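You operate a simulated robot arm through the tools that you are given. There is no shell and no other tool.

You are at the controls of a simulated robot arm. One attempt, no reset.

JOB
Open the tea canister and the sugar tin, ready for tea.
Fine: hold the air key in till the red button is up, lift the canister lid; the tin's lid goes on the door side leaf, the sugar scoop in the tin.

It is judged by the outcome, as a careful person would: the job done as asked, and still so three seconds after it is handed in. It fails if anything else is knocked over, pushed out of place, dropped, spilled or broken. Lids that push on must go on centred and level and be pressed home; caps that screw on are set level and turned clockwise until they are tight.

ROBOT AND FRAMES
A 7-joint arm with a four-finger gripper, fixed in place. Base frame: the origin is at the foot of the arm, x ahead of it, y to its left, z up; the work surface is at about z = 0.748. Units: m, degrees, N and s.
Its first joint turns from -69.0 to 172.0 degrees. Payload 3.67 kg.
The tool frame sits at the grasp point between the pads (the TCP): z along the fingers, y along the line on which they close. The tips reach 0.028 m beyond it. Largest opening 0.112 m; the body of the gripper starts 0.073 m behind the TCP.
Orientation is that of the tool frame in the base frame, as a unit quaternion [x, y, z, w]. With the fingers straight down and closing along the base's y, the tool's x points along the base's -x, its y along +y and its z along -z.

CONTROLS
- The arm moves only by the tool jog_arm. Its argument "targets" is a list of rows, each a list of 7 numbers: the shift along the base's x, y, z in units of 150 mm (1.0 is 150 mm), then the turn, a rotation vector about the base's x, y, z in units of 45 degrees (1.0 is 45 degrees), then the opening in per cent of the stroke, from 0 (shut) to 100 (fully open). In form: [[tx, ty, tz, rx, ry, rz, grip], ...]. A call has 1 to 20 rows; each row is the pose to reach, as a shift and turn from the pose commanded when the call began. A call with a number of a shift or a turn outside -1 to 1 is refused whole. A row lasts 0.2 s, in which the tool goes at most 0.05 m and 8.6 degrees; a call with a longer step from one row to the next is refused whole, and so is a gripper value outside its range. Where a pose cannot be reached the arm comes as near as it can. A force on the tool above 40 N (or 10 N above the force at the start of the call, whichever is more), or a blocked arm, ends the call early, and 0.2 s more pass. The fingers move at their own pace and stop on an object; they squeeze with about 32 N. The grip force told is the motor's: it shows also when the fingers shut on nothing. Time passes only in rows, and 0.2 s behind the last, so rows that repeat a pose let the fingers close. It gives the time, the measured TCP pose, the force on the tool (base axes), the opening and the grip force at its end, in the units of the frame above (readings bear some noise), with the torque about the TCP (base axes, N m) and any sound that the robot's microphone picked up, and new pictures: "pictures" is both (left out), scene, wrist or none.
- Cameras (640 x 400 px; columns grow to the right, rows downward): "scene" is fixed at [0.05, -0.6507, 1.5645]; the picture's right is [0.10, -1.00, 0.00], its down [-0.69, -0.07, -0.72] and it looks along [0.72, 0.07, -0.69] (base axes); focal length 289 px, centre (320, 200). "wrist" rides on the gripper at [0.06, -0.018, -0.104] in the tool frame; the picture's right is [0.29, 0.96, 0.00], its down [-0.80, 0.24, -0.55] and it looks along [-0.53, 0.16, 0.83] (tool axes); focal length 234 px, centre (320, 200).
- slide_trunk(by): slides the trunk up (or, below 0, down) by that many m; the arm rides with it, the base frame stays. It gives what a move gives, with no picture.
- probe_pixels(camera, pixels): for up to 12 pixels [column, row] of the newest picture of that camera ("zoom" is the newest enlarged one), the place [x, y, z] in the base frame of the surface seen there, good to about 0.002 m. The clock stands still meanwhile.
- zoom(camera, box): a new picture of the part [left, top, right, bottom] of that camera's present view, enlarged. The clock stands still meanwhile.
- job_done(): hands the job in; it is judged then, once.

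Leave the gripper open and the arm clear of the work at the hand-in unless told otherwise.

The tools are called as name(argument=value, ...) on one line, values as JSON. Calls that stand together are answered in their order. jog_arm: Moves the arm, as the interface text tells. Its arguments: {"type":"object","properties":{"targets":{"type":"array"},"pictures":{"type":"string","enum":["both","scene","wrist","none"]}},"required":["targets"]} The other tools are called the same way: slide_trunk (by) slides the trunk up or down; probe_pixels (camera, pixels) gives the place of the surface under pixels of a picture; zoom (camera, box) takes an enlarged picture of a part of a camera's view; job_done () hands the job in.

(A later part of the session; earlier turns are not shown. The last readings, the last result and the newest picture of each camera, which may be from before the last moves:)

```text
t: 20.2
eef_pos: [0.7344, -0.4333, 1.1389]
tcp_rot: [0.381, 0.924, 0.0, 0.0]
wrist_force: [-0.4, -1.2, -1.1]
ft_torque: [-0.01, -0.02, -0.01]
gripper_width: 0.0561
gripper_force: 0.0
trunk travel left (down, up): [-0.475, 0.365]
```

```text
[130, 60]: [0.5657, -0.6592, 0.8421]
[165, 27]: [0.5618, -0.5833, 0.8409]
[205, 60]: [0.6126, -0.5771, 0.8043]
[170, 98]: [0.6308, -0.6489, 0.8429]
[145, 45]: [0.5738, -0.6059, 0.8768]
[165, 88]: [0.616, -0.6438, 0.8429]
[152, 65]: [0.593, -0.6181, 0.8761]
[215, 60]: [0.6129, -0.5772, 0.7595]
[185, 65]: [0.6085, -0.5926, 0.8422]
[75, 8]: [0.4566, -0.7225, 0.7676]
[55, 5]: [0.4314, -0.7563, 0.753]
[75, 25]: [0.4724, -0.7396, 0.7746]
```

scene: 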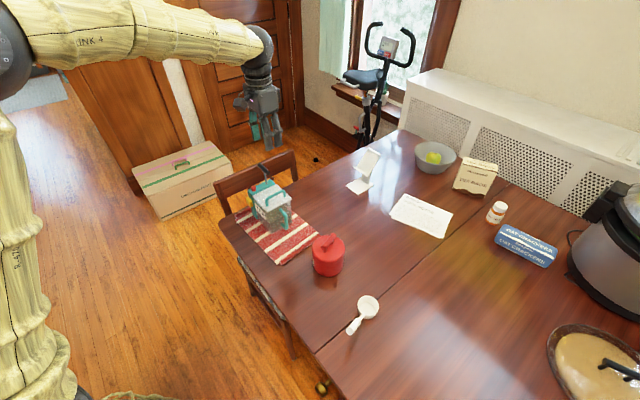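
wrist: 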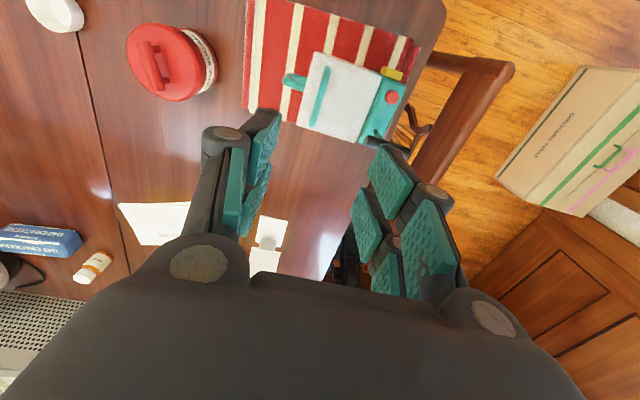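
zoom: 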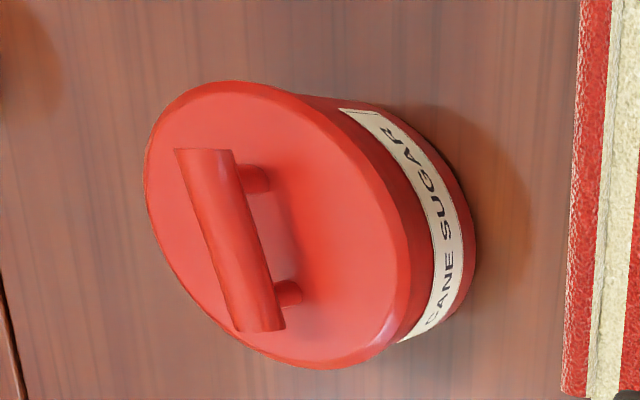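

Handle centre is about (0.733, -0.433), top z ≈ 0.920, lid surface 0.885, and the TCP is already above it. I'll descend to z ≈ 0.95, check, then go lower.

jog_arm(targets=[[0, 0, -0.25, 0, 0, 0, 50], [0, 0, -0.5, 0, 0, 0, 50], [0, 0, -0.75, 0, 0, 0, 50], [0, 0, -1, 0, 0, 0, 50]], pictures="none")

jog_arm(targets=[[0, 0, -0.15, 0, 0, 0, 50], [0, 0, -0.25, 0, 0, 0, 50], [0, 0, -0.25, 0, 0, 0, 50]], pictures="both")

zoom(camera="scene", box=[225, 145, 315, 235])

```text
t: 21.2
eef_pos: [0.7334, -0.4317, 0.9904]
tcp_rot: [0.382, 0.924, 0.0, -0.001]
wrist_force: [0.4, -0.1, -0.6]
ft_torque: [0.02, 0.04, -0.03]
gripper_width: 0.056
gripper_force: 0.1
trunk travel left (down, up): [-0.475, 0.365]
```

```text
t: 22.0
eef_pos: [0.7316, -0.4323, 0.9526]
tcp_rot: [0.384, 0.923, 0.0, 0.0]
wrist_force: [-0.1, 1.0, -0.3]
ft_torque: [0.01, -0.01, 0.05]
gripper_width: 0.0562
gripper_force: 0.0
trunk travel left (down, up): [-0.475, 0.365]
```

scene: 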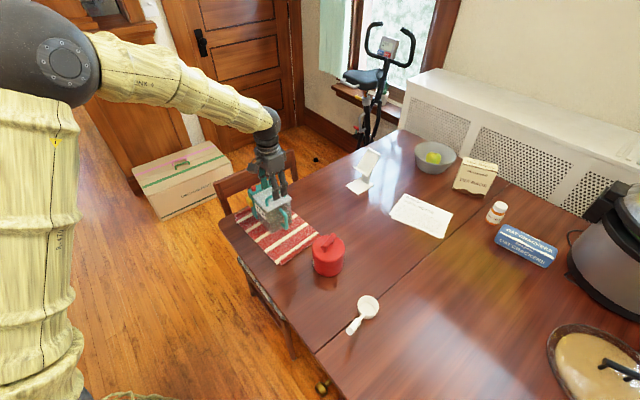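
wrist: 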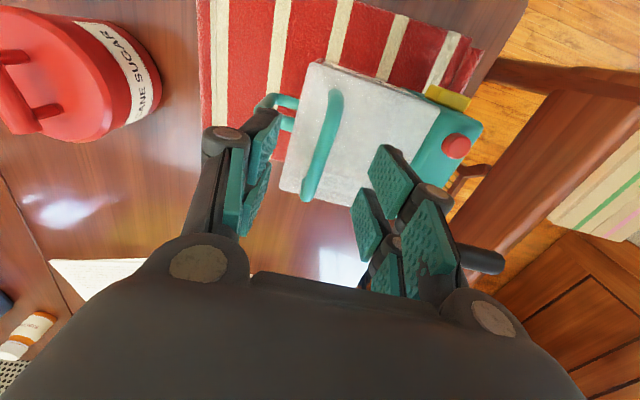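

```text
4.44 times, centred on (270, 190) of scene
```

zoom: 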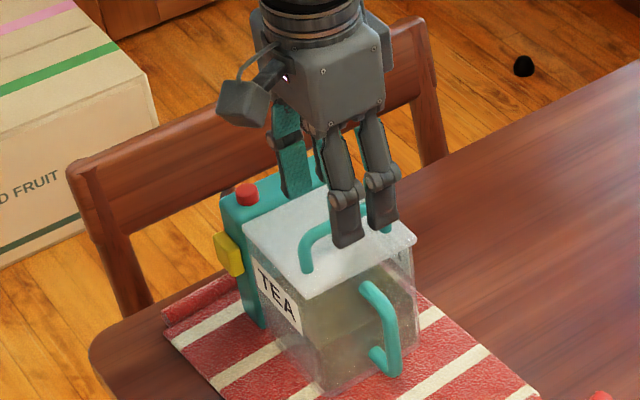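

The fingers sit either side of the handle and the pump bar is clear behind. I'll narrow the opening a bit and go down to z ≈ 0.919, which leaves the tips about 5 mm above the lid.

jog_arm(targets=[[0, 0, 0, 0, 0, 0, 36], [0, 0, -0.07, 0, 0, 0, 36], [0, 0, -0.14, 0, 0, 0, 36], [0, 0, -0.2, 0, 0, 0, 36], [0, 0, -0.2, 0, 0, 0, 36]], pictures="both")

zoom(camera="scene", box=[235, 165, 305, 215])

zoom(camera="wrist", box=[220, 30, 500, 300])

```text
t: 23.2
eef_pos: [0.7313, -0.4325, 0.923]
tcp_rot: [0.383, 0.924, 0.0, 0.0]
wrist_force: [-0.1, -0.8, 0.0]
ft_torque: [-0.03, 0.05, 0.0]
gripper_width: 0.0403
gripper_force: 0.1
trunk travel left (down, up): [-0.475, 0.365]
```

scene: 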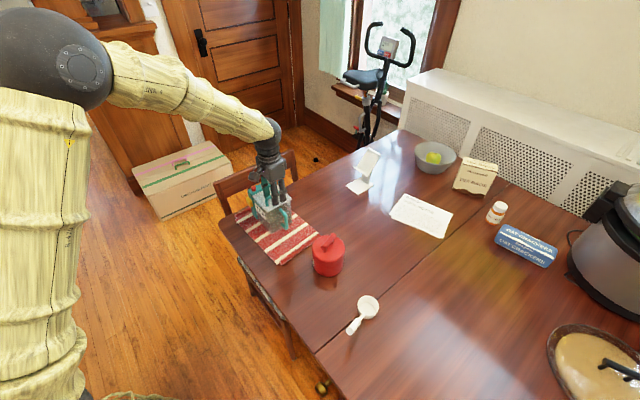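
wrist: 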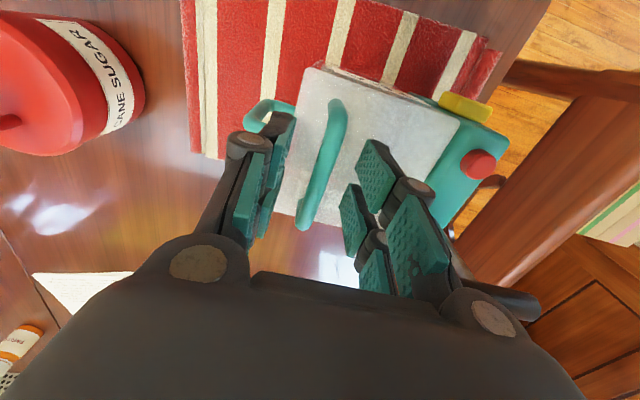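

```text
8.00 times, centred on (270, 190) of scene
```

zoom: 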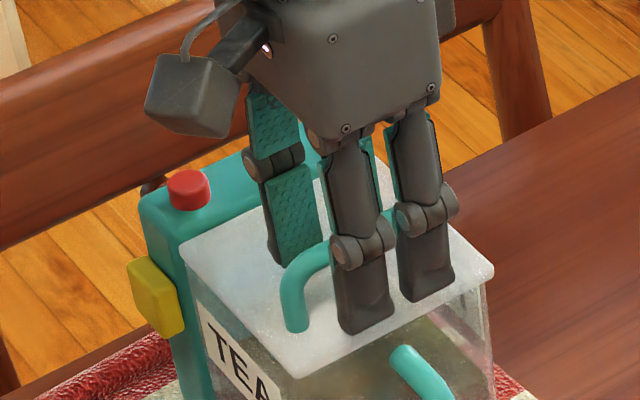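

```text
1.48 times, centred on (360, 165) of wrist
```

zoom: 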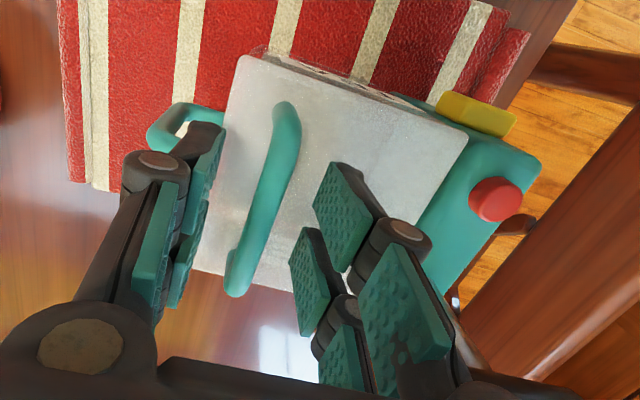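

The handle lies between the fingers, the tips are clear of the lid, and there is no force. I'll close on the handle.

jog_arm(targets=[[0, 0, 0, 0, 0, 0, 20], [0, 0, 0, 0, 0, 0, 10], [0, 0, 0, 0, 0, 0, 0], [0, 0, 0, 0, 0, 0, 0], [0, 0, 0, 0, 0, 0, 0]], pictures="wrist")

zoom(camera="scene", box=[235, 165, 305, 215])

```text
t: 24.4
eef_pos: [0.7319, -0.4319, 0.9235]
tcp_rot: [0.382, 0.924, 0.0, 0.0]
wrist_force: [-0.5, -1.0, 0.0]
ft_torque: [0.02, 0.05, 0.03]
gripper_width: 0.0089
gripper_force: 32.1
trunk travel left (down, up): [-0.475, 0.365]
```

wrist: 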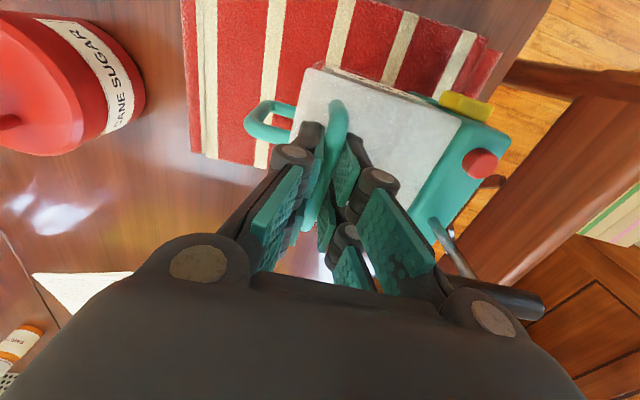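

```text
8.00 times, centred on (270, 190) of scene
```

zoom: 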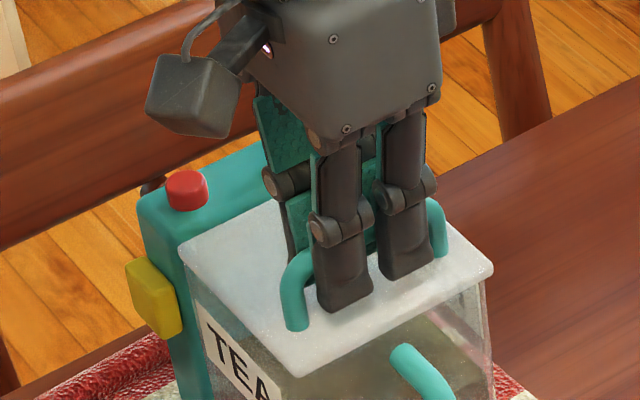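

The handle is gripped, width 0.009 m. I'll lift about 7 mm slowly as a test, to see whether the lid is hinged or free.

jog_arm(targets=[[0, 0, 0.015, 0, 0, 0, 0], [0, 0, 0.03, 0, 0, 0, 0], [0, 0, 0.045, 0, 0, 0, 0], [0, 0, 0.045, 0, 0, 0, 0]], pictures="both")

zoom(camera="scene", box=[235, 165, 305, 225])

zoom(camera="wrist", box=[220, 30, 540, 250])

```text
t: 25.4
eef_pos: [0.7337, -0.433, 0.9298]
tcp_rot: [0.383, 0.924, 0.0, 0.0]
wrist_force: [0.3, 1.0, 0.3]
ft_torque: [0.04, 0.16, 0.02]
gripper_width: 0.0088
gripper_force: 32.2
trunk travel left (down, up): [-0.475, 0.365]
```

scene: 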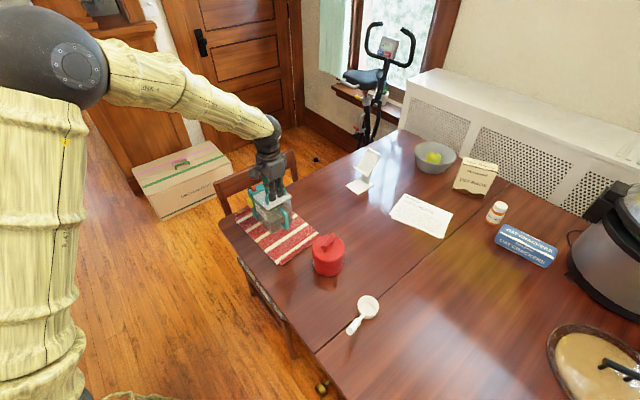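
wrist: 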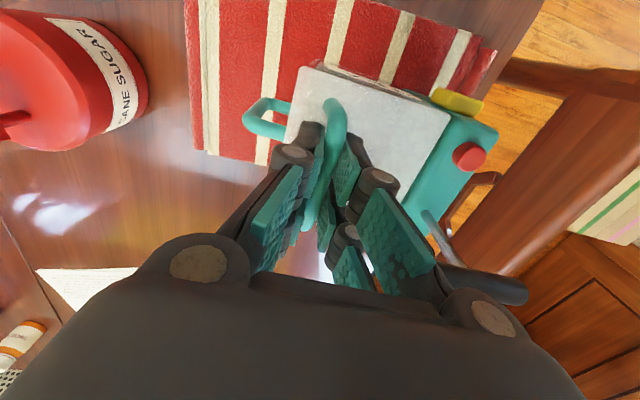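

```text
6.67 times, centred on (270, 195) of scene
```

zoom: 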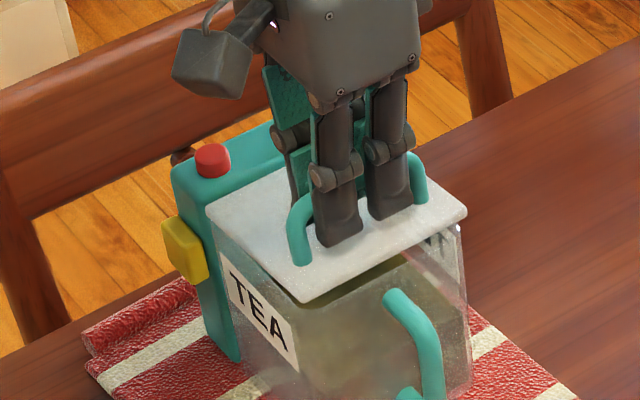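

```text
1.82 times, centred on (380, 140) of wrist
```

zoom: 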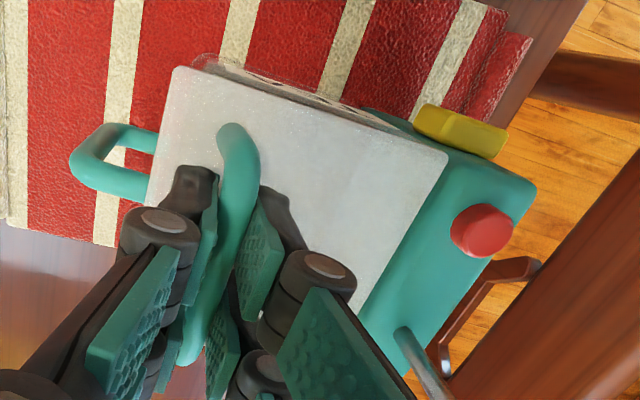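

A gap has opened at the lid's front. I'll probe the lid surface to see whether it rose level or swung about its back edge.

probe_pixels(camera="wrist", pixels=[[308, 75], [345, 85], [380, 95], [415, 107], [440, 115], [380, 140], [400, 160], [425, 130], [295, 125], [450, 130]])

probe_pixels(camera="scene", pixels=[[256, 196], [262, 203], [267, 209], [290, 196], [280, 203], [258, 190]])

```text
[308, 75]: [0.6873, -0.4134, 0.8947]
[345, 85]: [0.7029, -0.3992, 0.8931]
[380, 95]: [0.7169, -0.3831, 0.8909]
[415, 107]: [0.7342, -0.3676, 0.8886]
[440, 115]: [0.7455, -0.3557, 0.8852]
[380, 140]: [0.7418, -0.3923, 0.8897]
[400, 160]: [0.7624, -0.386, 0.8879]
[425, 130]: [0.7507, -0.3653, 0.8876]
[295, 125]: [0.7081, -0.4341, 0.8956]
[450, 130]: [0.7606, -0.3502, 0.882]
```

```text
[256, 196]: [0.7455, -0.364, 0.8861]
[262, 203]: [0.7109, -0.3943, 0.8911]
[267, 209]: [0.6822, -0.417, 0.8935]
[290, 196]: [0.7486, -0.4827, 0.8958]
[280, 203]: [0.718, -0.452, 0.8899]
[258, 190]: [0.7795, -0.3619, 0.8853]
```

The front edge is at z ≈ 0.895 and the back edge is still at 0.885. Either the lid is hinged at the back, or it is drooping in the grip because the handle is off-centre. I'll lift another 10 mm slowly and compare.

jog_arm(targets=[[0, 0, 0.02, 0, 0, 0, 0], [0, 0, 0.04, 0, 0, 0, 0], [0, 0, 0.06, 0, 0, 0, 0], [0, 0, 0.06, 0, 0, 0, 0]], pictures="both")

zoom(camera="scene", box=[235, 165, 305, 225])

zoom(camera="wrist", box=[220, 30, 540, 250])

```text
t: 26.4
eef_pos: [0.7326, -0.4325, 0.9381]
tcp_rot: [0.383, 0.924, 0.0, 0.0]
wrist_force: [0.2, -0.3, 0.2]
ft_torque: [-0.04, 0.11, -0.02]
gripper_width: 0.009
gripper_force: 32.7
trunk travel left (down, up): [-0.475, 0.365]
```

scene: 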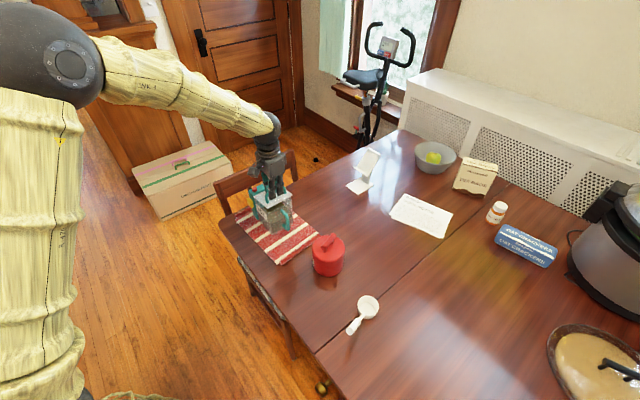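
wrist: 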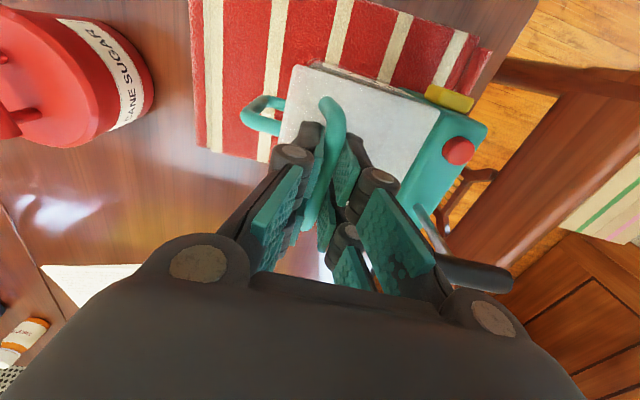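

```text
6.67 times, centred on (270, 195) of scene
```

zoom: 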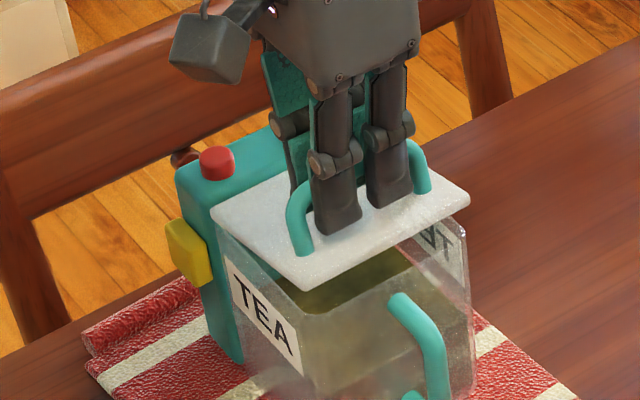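

```text
1.82 times, centred on (380, 140) of wrist
```

zoom: 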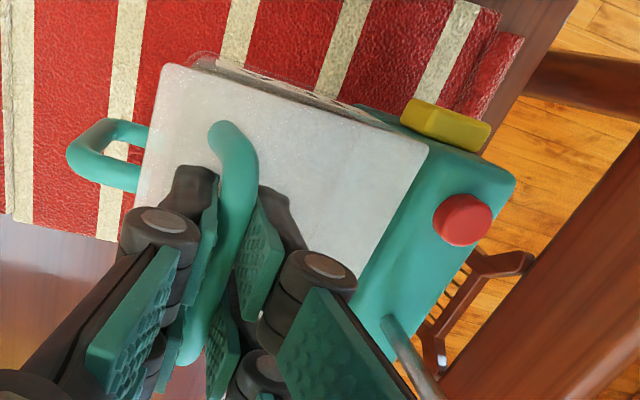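

probe_pixels(camera="wrist", pixels=[[304, 70], [340, 80], [375, 92], [405, 101], [425, 107], [380, 140], [395, 155], [415, 130], [290, 125], [430, 135]])

probe_pixels(camera="scene", pixels=[[256, 196], [262, 203], [267, 209], [290, 193], [280, 200], [255, 193], [260, 190]])

```text
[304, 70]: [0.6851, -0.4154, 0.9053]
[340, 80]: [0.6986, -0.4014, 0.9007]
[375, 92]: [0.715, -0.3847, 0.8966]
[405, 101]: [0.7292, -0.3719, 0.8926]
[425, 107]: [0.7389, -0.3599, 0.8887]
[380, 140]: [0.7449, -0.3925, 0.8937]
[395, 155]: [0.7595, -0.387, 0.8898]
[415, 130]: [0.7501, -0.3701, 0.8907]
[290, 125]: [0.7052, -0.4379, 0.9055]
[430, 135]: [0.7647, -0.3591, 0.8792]
```

```text
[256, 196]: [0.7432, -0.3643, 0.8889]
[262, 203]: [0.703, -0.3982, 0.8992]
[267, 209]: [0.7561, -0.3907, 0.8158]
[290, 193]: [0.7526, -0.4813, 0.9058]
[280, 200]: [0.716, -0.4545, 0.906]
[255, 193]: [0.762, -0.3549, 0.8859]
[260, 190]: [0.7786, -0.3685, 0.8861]
```

Pivoting on a fixed hinge would have produced side force, and there is none. The front corner also slid about 3 mm forward, so this is a free lid drooping around its round handle. I'll lift straight up another 40 mm slowly, which keeps it below the pump bar, and look again.

jog_arm(targets=[[0, 0, 0.033, 0, 0, 0, 0], [0, 0, 0.066, 0, 0, 0, 0], [0, 0, 0.1, 0, 0, 0, 0], [0, 0, 0.133, 0, 0, 0, 0], [0, 0, 0.166, 0, 0, 0, 0], [0, 0, 0.2, 0, 0, 0, 0], [0, 0, 0.233, 0, 0, 0, 0], [0, 0, 0.267, 0, 0, 0, 0], [0, 0, 0.267, 0, 0, 0, 0]], pictures="both")

zoom(camera="scene", box=[235, 155, 315, 225])

zoom(camera="wrist", box=[220, 30, 540, 250])

```text
t: 28.4
eef_pos: [0.7336, -0.4334, 0.9775]
tcp_rot: [0.382, 0.924, 0.0, 0.0]
wrist_force: [0.3, 1.0, -5.0]
ft_torque: [-0.12, 0.13, 0.0]
gripper_width: 0.0088
gripper_force: 32.6
trunk travel left (down, up): [-0.475, 0.365]
```

scene: 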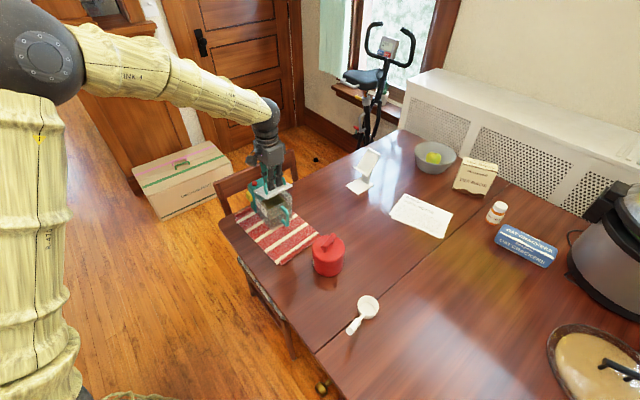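
wrist: 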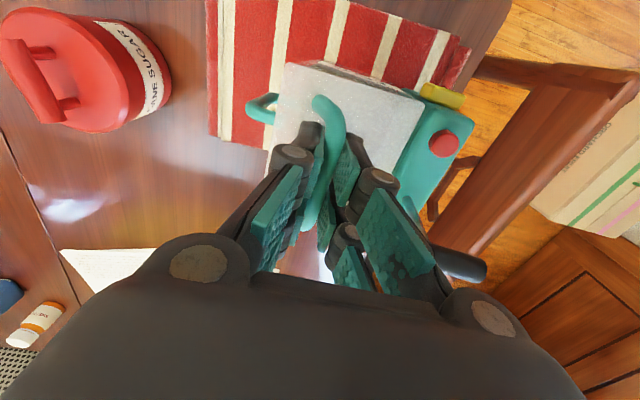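

```text
5.71 times, centred on (275, 190) of scene
```

zoom: 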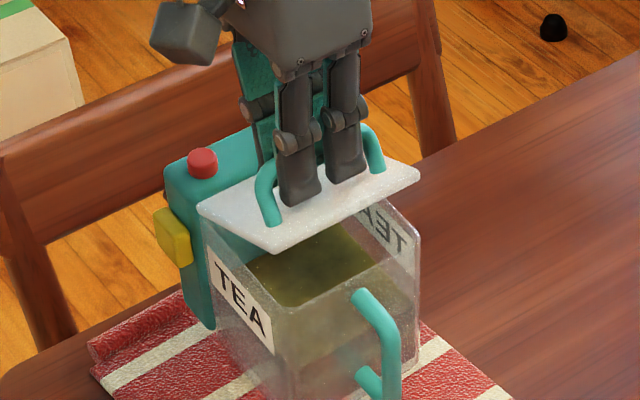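

```text
1.82 times, centred on (380, 140) of wrist
```

zoom: 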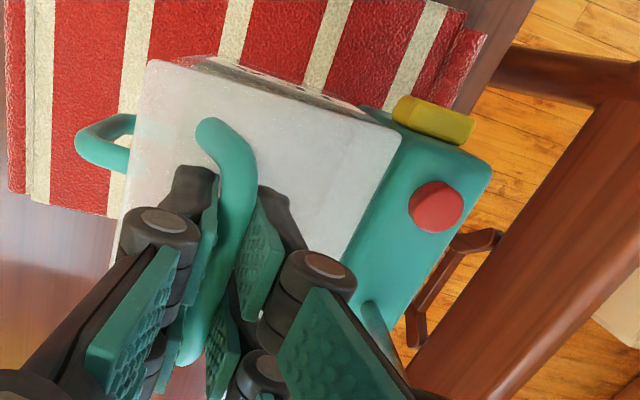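

The load is now about 5 N. I'll probe the lid and the canister body to check that the lid is free and the canister hasn't moved.

probe_pixels(camera="wrist", pixels=[[293, 66], [325, 76], [360, 85], [390, 93], [412, 100], [370, 140], [400, 130], [285, 125], [435, 92], [445, 143], [425, 160]])

probe_pixels(camera="scene", pixels=[[251, 198], [258, 183], [268, 198], [275, 190], [293, 186], [278, 206], [254, 195], [283, 207], [257, 175]])

```text
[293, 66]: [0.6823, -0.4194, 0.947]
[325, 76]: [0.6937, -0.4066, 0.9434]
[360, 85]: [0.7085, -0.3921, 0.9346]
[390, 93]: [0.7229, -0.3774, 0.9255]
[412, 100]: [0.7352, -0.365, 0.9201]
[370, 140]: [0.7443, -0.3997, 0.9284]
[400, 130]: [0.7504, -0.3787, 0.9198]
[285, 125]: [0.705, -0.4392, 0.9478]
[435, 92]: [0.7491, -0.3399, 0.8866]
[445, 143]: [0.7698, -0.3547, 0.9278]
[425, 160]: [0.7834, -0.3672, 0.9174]
```

```text
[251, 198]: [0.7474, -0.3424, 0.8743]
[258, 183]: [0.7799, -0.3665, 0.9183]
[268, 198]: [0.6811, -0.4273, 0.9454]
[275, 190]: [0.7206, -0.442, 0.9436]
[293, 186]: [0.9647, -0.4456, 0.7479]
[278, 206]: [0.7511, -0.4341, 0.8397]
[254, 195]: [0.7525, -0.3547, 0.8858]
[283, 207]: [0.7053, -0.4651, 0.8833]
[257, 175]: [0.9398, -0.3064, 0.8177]
```

The red button top is now at z ≈ 0.928 and the head top at 0.917, so the back of the canister is being lifted with the lid. The lid is hinged at the head after all. I'll lower it straight back down slowly right away.

jog_arm(targets=[[0, 0, -0.025, 0, 0, 0, 0], [0, 0, -0.05, 0, 0, 0, 0], [0, 0, -0.075, 0, 0, 0, 0], [0, 0, -0.1, 0, 0, 0, 0], [0, 0, -0.125, 0, 0, 0, 0], [0, 0, -0.15, 0, 0, 0, 0], [0, 0, -0.175, 0, 0, 0, 0], [0, 0, -0.2, 0, 0, 0, 0], [0, 0, -0.225, 0, 0, 0, 0], [0, 0, -0.25, 0, 0, 0, 0], [0, 0, -0.267, 0, 0, 0, 0], [0, 0, -0.267, 0, 0, 0, 0]], pictures="both")

zoom(camera="scene", box=[235, 155, 315, 235])

zoom(camera="wrist", box=[220, 30, 540, 250])

```text
t: 31.0
eef_pos: [0.7332, -0.433, 0.9374]
tcp_rot: [0.383, 0.924, 0.0, 0.0]
wrist_force: [-0.4, -2.3, 3.6]
ft_torque: [-0.13, -0.25, -0.14]
gripper_width: 0.0088
gripper_force: 31.6
trunk travel left (down, up): [-0.475, 0.365]
```

scene: 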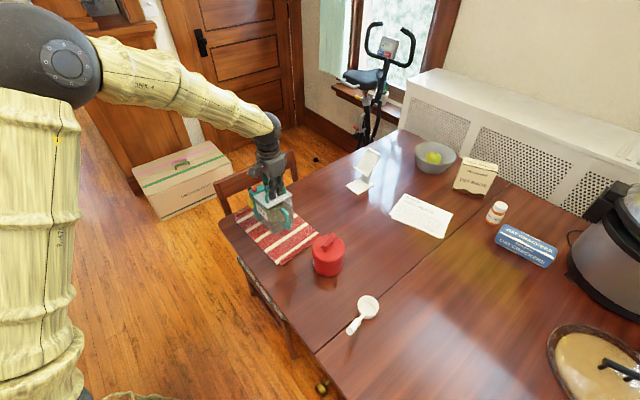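
wrist: 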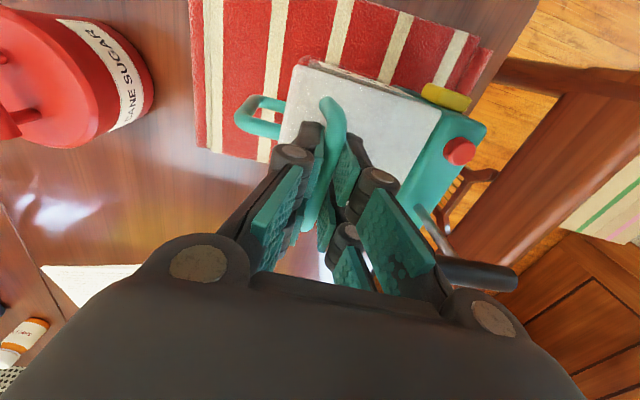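

```text
5.00 times, centred on (275, 195) of scene
```

zoom: 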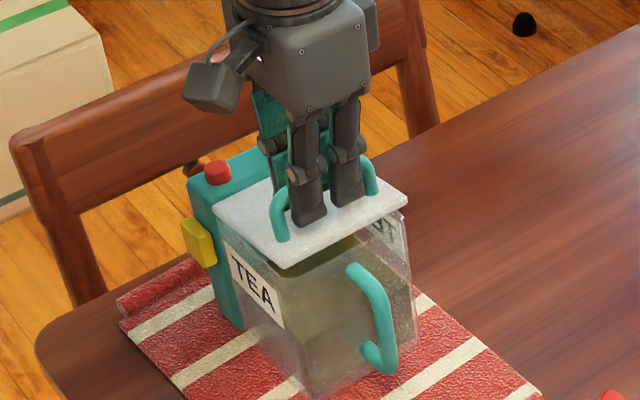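

```text
1.82 times, centred on (380, 140) of wrist
```

zoom: 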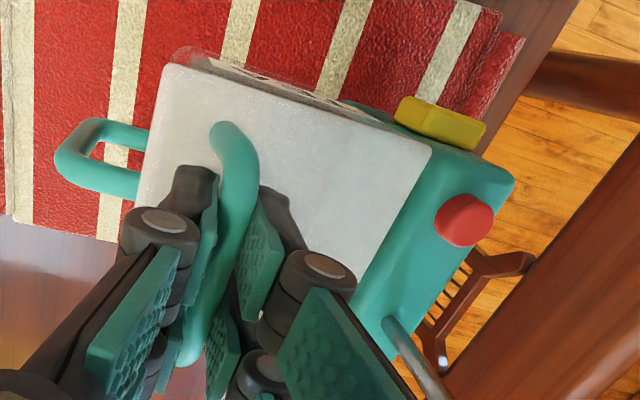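

The canister is back down, but the tool now reads +3.6 N, so I may be holding it slightly tilted. I'll probe the head top, key and lid for level.

probe_pixels(camera="wrist", pixels=[[304, 68], [340, 79], [375, 90], [405, 100], [425, 107], [370, 140], [410, 130], [290, 125], [448, 92], [461, 146], [440, 165], [470, 125]])

probe_pixels(camera="scene", pixels=[[253, 186], [264, 181], [280, 205], [289, 206], [283, 218], [292, 198], [251, 201]])

```text
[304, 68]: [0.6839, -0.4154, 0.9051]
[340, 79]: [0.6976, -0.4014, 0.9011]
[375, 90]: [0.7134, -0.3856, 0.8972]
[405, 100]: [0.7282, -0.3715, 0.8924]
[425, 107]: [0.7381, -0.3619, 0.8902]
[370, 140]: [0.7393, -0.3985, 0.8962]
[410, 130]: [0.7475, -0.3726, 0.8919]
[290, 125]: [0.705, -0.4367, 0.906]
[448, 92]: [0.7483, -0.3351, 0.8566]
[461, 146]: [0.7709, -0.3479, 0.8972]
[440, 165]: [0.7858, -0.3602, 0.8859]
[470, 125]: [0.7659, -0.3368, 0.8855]
```

```text
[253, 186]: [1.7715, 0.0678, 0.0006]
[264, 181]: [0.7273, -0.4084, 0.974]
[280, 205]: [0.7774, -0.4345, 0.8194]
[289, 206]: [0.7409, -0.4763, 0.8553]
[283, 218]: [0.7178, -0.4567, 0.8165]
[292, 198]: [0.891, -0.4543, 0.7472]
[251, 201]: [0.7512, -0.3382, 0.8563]
```

The head top is at 0.886 and the key at 0.857, so the canister is sitting level again. I'll loosen the grip slightly to see whether the lid stays where it is at about 12° or falls the last centimetre.

jog_arm(targets=[[0, 0, 0, 0, 0, 0, 9], [0, 0, 0, 0, 0, 0, 12], [0, 0, 0, 0, 0, 0, 16], [0, 0, 0, 0, 0, 0, 16]], pictures="both")

zoom(camera="scene", box=[235, 155, 315, 235])

probe_pixels(camera="wrist", pixels=[[304, 68], [340, 79], [375, 90], [405, 100], [425, 107], [370, 140], [410, 130], [290, 125], [448, 92], [461, 146], [440, 165]])

```text
t: 32.0
eef_pos: [0.7318, -0.4326, 0.9379]
tcp_rot: [0.383, 0.924, 0.0, 0.0]
wrist_force: [-0.6, -0.2, 0.5]
ft_torque: [-0.02, 0.02, 0.01]
gripper_width: 0.0187
gripper_force: 0.7
trunk travel left (down, up): [-0.475, 0.365]
```

scene: 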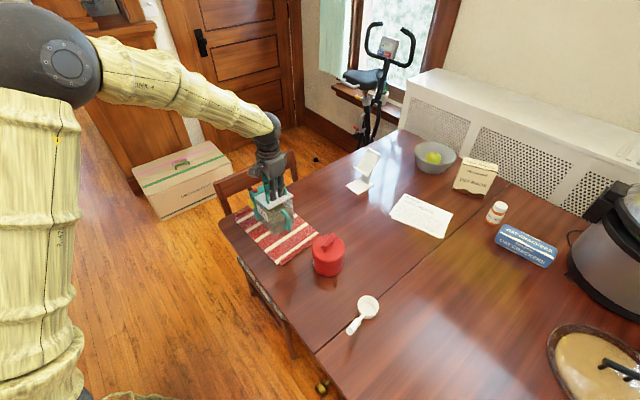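
wrist: 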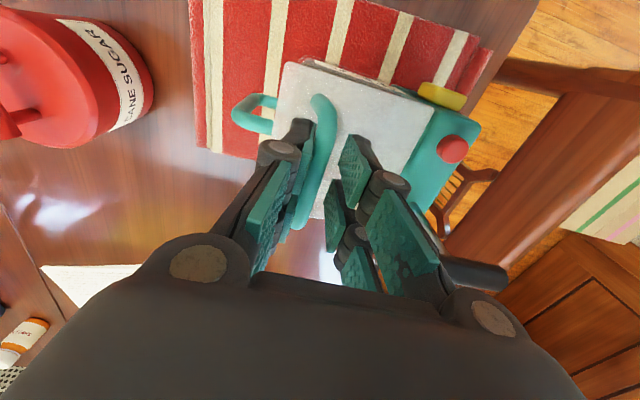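

```text
5.00 times, centred on (275, 195) of scene
```

zoom: 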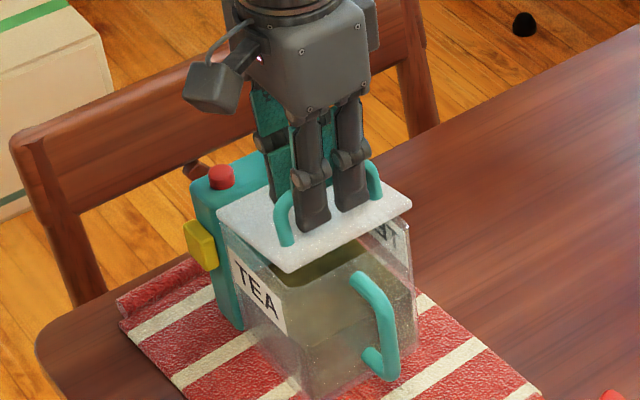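

```text
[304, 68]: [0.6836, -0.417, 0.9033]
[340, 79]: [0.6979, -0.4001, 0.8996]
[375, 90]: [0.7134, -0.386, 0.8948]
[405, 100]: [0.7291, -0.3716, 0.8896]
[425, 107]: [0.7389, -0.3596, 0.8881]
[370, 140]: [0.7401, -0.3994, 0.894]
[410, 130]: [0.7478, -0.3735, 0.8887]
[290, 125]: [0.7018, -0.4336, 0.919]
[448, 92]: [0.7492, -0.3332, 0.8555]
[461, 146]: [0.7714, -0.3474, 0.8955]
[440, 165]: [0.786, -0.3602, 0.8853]
```

The lid stays where I leave it (front edge z ≈ 0.903), so the hinge has enough friction to hold it. I'll look closely at the handle between the fingers, then push it gently along its arc instead of clamping it.

zoom(camera="wrist", box=[230, 60, 470, 270])

probe_pixels(camera="wrist", pixels=[[320, 100], [326, 120], [331, 135], [325, 160], [315, 190], [303, 215], [457, 146], [448, 138], [455, 158], [425, 203], [500, 275], [470, 265]])

```text
1.90 times, centred on (350, 165) of wrist
```

zoom: 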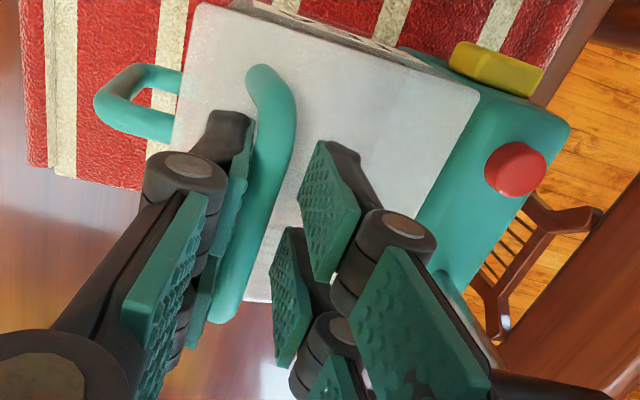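

```text
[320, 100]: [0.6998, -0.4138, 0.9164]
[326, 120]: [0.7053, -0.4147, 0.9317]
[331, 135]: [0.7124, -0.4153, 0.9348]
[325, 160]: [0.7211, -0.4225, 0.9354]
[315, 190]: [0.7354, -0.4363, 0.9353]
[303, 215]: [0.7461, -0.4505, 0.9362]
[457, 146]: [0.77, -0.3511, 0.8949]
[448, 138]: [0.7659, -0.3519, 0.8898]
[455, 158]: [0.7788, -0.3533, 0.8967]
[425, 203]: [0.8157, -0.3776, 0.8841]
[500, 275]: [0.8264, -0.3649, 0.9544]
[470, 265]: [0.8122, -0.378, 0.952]
```

The handle bar is now at v ≈ -0.097, z ≈ 0.931, with the front finger about 4 mm behind it. The canister slid about 8 mm forward during the lift, and pushing the handle backward will tend to bring it back. I'll push it gently back and up along its arc.

jog_arm(targets=[[0.01, 0.01, 0.0, 0, 0, 0, 16], [0.02, 0.02, 0.01, 0, 0, 0, 16], [0.032, 0.032, 0.025, 0, 0, 0, 16], [0.044, 0.044, 0.042, 0, 0, 0, 16], [0.056, 0.056, 0.059, 0, 0, 0, 16], [0.068, 0.068, 0.076, 0, 0, 0, 16], [0.08, 0.08, 0.0935, 0, 0, 0, 16], [0.08, 0.08, 0.0935, 0, 0, 0, 16]], pictures="both")

zoom(camera="scene", box=[235, 155, 315, 235])

zoom(camera="wrist", box=[230, 60, 470, 270])

```text
t: 33.8
eef_pos: [0.7432, -0.4207, 0.9532]
tcp_rot: [0.383, 0.924, 0.0, 0.001]
wrist_force: [-1.1, -1.3, 0.2]
ft_torque: [-0.03, 0.0, 0.03]
gripper_width: 0.0185
gripper_force: 0.6
trunk travel left (down, up): [-0.475, 0.365]
```

scene: 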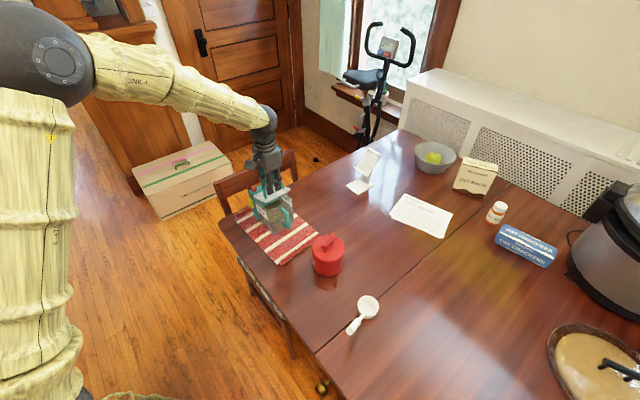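
wrist: 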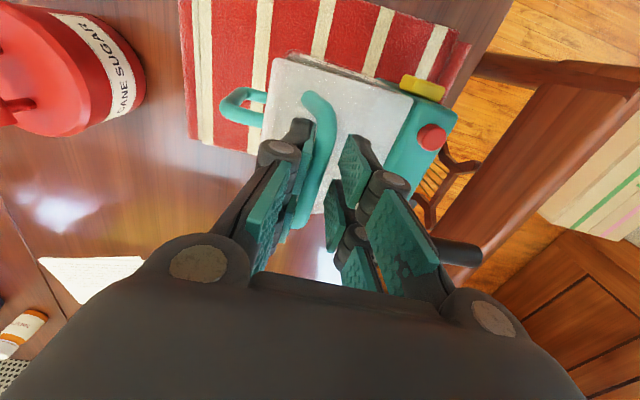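

```text
5.00 times, centred on (275, 195) of scene
```

zoom: 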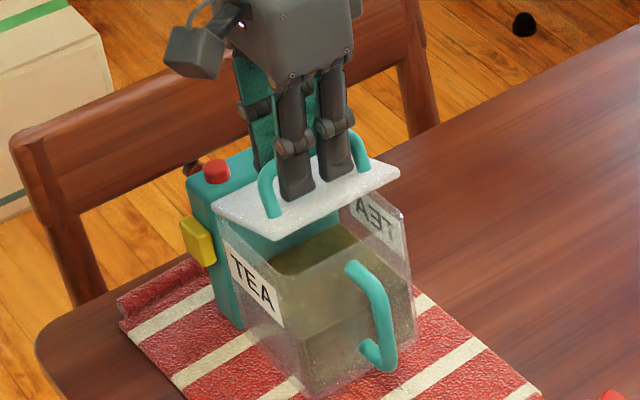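

```text
1.90 times, centred on (350, 165) of wrist
```

zoom: 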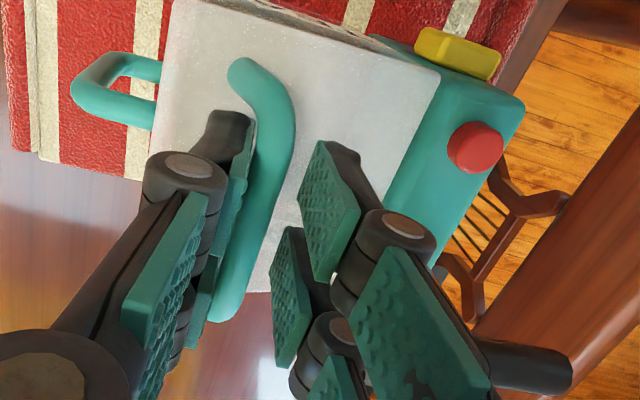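

The lid is swinging open with only about 1.7 N of push, and the canister body is staying level. I'll check the lid angle and the clearance between the rear finger and the pump bar.

probe_pixels(camera="wrist", pixels=[[295, 65], [330, 75], [365, 85], [400, 95], [385, 130], [325, 140], [318, 180], [430, 137], [460, 252], [440, 247], [425, 92]])

zoom(camera="scene", box=[260, 150, 300, 190])

```text
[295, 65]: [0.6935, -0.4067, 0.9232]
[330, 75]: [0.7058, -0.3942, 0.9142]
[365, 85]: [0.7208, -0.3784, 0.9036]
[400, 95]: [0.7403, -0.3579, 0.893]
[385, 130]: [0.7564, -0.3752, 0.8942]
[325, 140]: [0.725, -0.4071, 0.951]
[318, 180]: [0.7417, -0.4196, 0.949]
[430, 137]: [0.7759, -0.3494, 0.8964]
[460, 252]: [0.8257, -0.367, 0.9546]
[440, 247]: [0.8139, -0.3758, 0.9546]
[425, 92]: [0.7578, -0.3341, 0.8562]
```

```text
10.00 times, centred on (280, 170) of scene
```

zoom: 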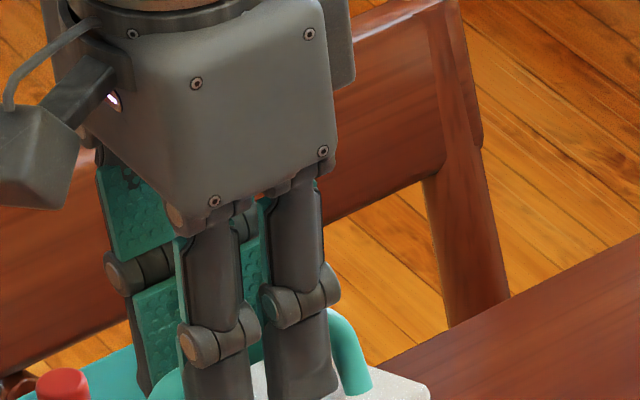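

The lid is at about 24°, and the rear finger is well above and ahead of the pump bar tip. I'll continue along the arc by roughly 20 mm back and 14 mm up.

jog_arm(targets=[[0.012, 0.012, 0.014, 0, 0, 0, 16], [0.024, 0.024, 0.028, 0, 0, 0, 16], [0.036, 0.036, 0.041, 0, 0, 0, 16], [0.048, 0.048, 0.054, 0, 0, 0, 16], [0.06, 0.06, 0.066, 0, 0, 0, 16], [0.072, 0.072, 0.077, 0, 0, 0, 16], [0.083, 0.083, 0.086, 0, 0, 0, 16], [0.094, 0.094, 0.093, 0, 0, 0, 16], [0.094, 0.094, 0.093, 0, 0, 0, 16]], pictures="both")

zoom(camera="scene", box=[235, 155, 315, 235])

zoom(camera="wrist", box=[230, 40, 500, 280])

```text
t: 35.8
eef_pos: [0.7584, -0.4064, 0.9657]
tcp_rot: [0.383, 0.924, 0.0, 0.0]
wrist_force: [0.3, -2.2, 0.7]
ft_torque: [-0.02, 0.0, 0.0]
gripper_width: 0.0184
gripper_force: 0.4
trunk travel left (down, up): [-0.475, 0.365]
```

scene: 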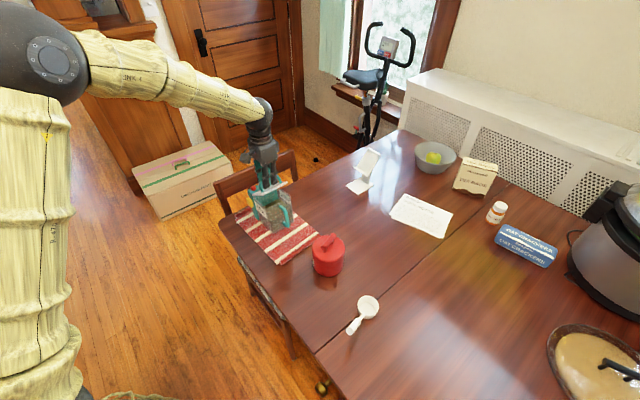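
wrist: 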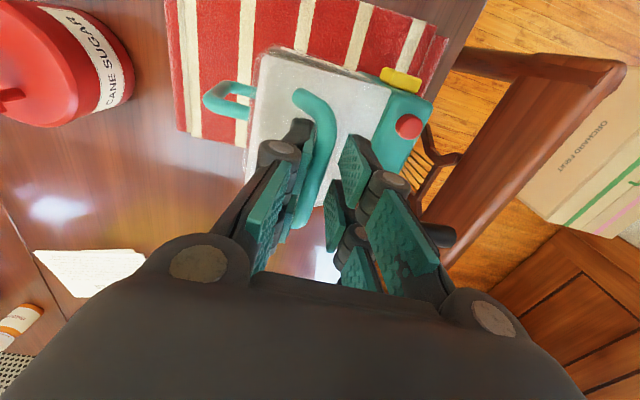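

```text
5.00 times, centred on (275, 195) of scene
```

zoom: 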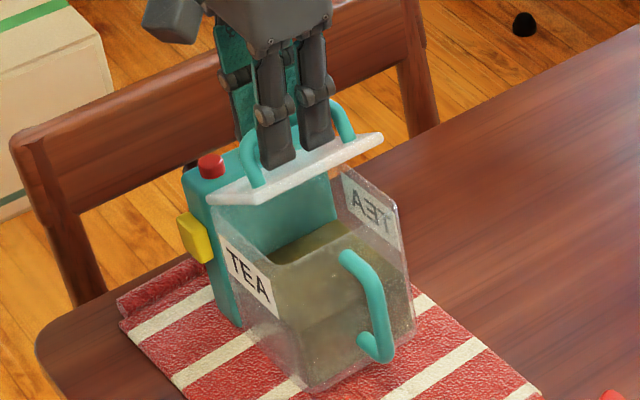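

```text
1.67 times, centred on (365, 160) of wrist
```

zoom: 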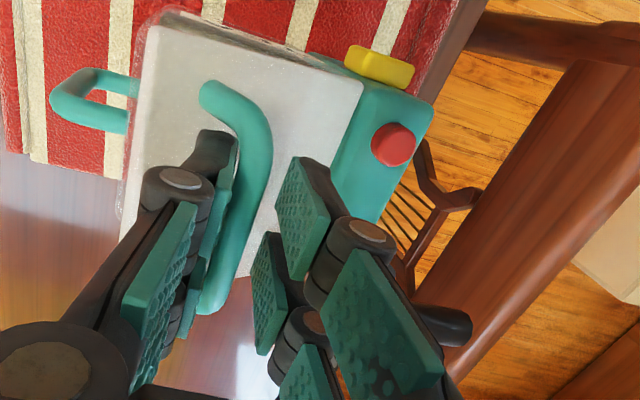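

The lid is open about 40° and holds by itself. Going further with the fingers around the handle would bring the rear finger to the pump bar. I'll lift the fingers straight up off the handle, shift forward, close them, and later push on the lid's front edge.

jog_arm(targets=[[-0.01, -0.01, 0.05, 0, 0, 0, 16], [-0.01, -0.01, 0.2, 0, 0, 0, 16], [-0.01, -0.01, 0.5, 0, 0, 0, 16], [-0.16, -0.16, 0.5, 0, 0, 0, 8], [-0.311, -0.311, 0.5, 0, 0, 0, 0], [-0.311, -0.311, 0.5, 0, 0, 0, 0]], pictures="both")

zoom(camera="scene", box=[235, 155, 315, 235])

zoom(camera="wrist", box=[230, 40, 500, 280])

```text
t: 37.2
eef_pos: [0.7118, -0.4537, 1.0428]
tcp_rot: [0.383, 0.924, -0.001, 0.0]
wrist_force: [0.4, 0.1, -0.1]
ft_torque: [0.01, 0.0, 0.0]
gripper_width: 0.0002
gripper_force: 32.2
trunk travel left (down, up): [-0.475, 0.365]
```

scene: 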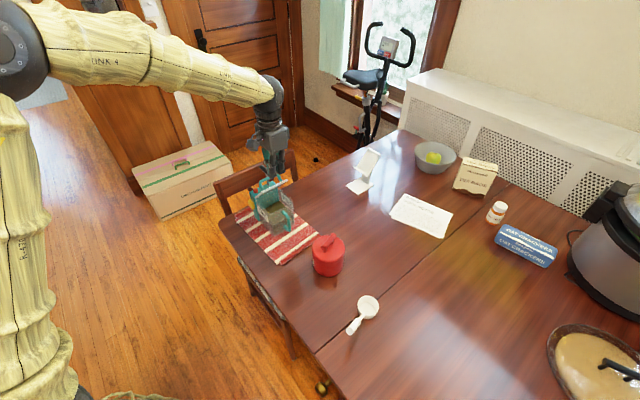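
wrist: 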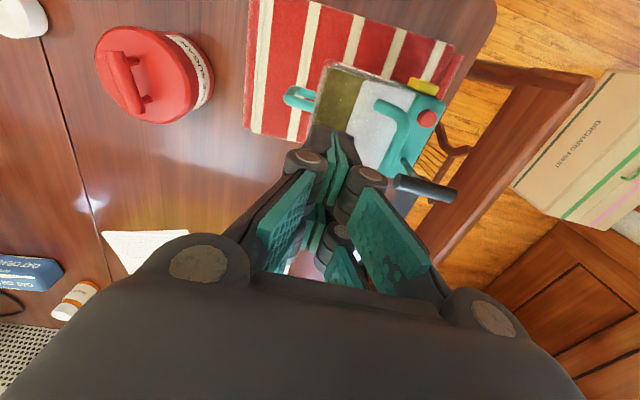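

```text
5.00 times, centred on (275, 195) of scene
```

zoom: 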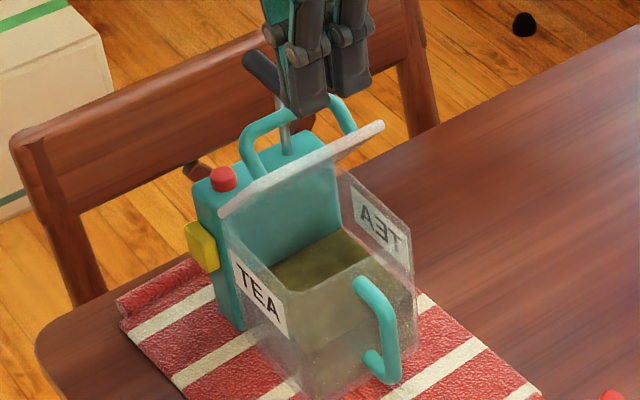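

```text
1.67 times, centred on (365, 160) of wrist
```

zoom: 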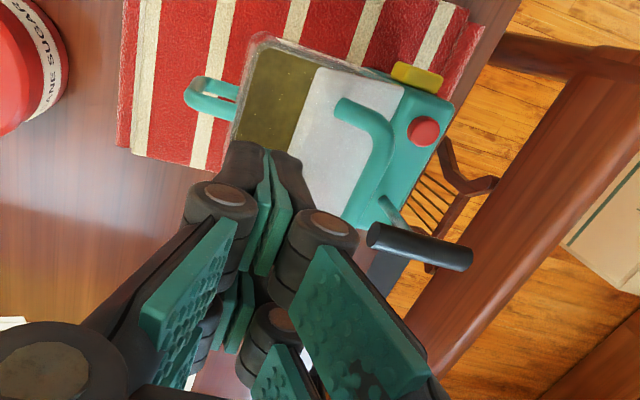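

The lid stands at about 45° and stays put. I'll measure the lid edge, its handle and the pump bar tip before the next push.

probe_pixels(camera="wrist", pixels=[[352, 82], [365, 85], [390, 92], [410, 100], [378, 105], [398, 120], [393, 150], [400, 178], [450, 192], [420, 182], [427, 120], [345, 125]])

probe_pixels(camera="scene", pixels=[[264, 194], [285, 184], [277, 189], [265, 177], [276, 175], [250, 203], [264, 166], [260, 196], [270, 190], [254, 190], [294, 181]])

```text
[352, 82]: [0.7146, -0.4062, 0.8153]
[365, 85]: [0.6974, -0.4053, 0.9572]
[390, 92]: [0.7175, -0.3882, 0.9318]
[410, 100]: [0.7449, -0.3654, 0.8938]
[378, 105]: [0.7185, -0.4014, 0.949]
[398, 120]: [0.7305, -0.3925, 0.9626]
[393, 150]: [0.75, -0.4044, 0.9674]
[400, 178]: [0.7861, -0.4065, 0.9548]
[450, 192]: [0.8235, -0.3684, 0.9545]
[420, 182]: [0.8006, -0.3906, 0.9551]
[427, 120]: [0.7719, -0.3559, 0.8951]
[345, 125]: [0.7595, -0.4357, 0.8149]
```

```text
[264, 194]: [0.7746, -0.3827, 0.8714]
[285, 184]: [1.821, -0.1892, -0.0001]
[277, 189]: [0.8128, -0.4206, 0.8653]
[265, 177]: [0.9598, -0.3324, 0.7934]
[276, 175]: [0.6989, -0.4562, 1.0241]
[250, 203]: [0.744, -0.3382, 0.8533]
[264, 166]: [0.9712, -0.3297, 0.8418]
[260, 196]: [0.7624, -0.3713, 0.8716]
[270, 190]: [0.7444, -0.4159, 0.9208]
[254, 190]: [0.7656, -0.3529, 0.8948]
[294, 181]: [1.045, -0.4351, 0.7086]
```

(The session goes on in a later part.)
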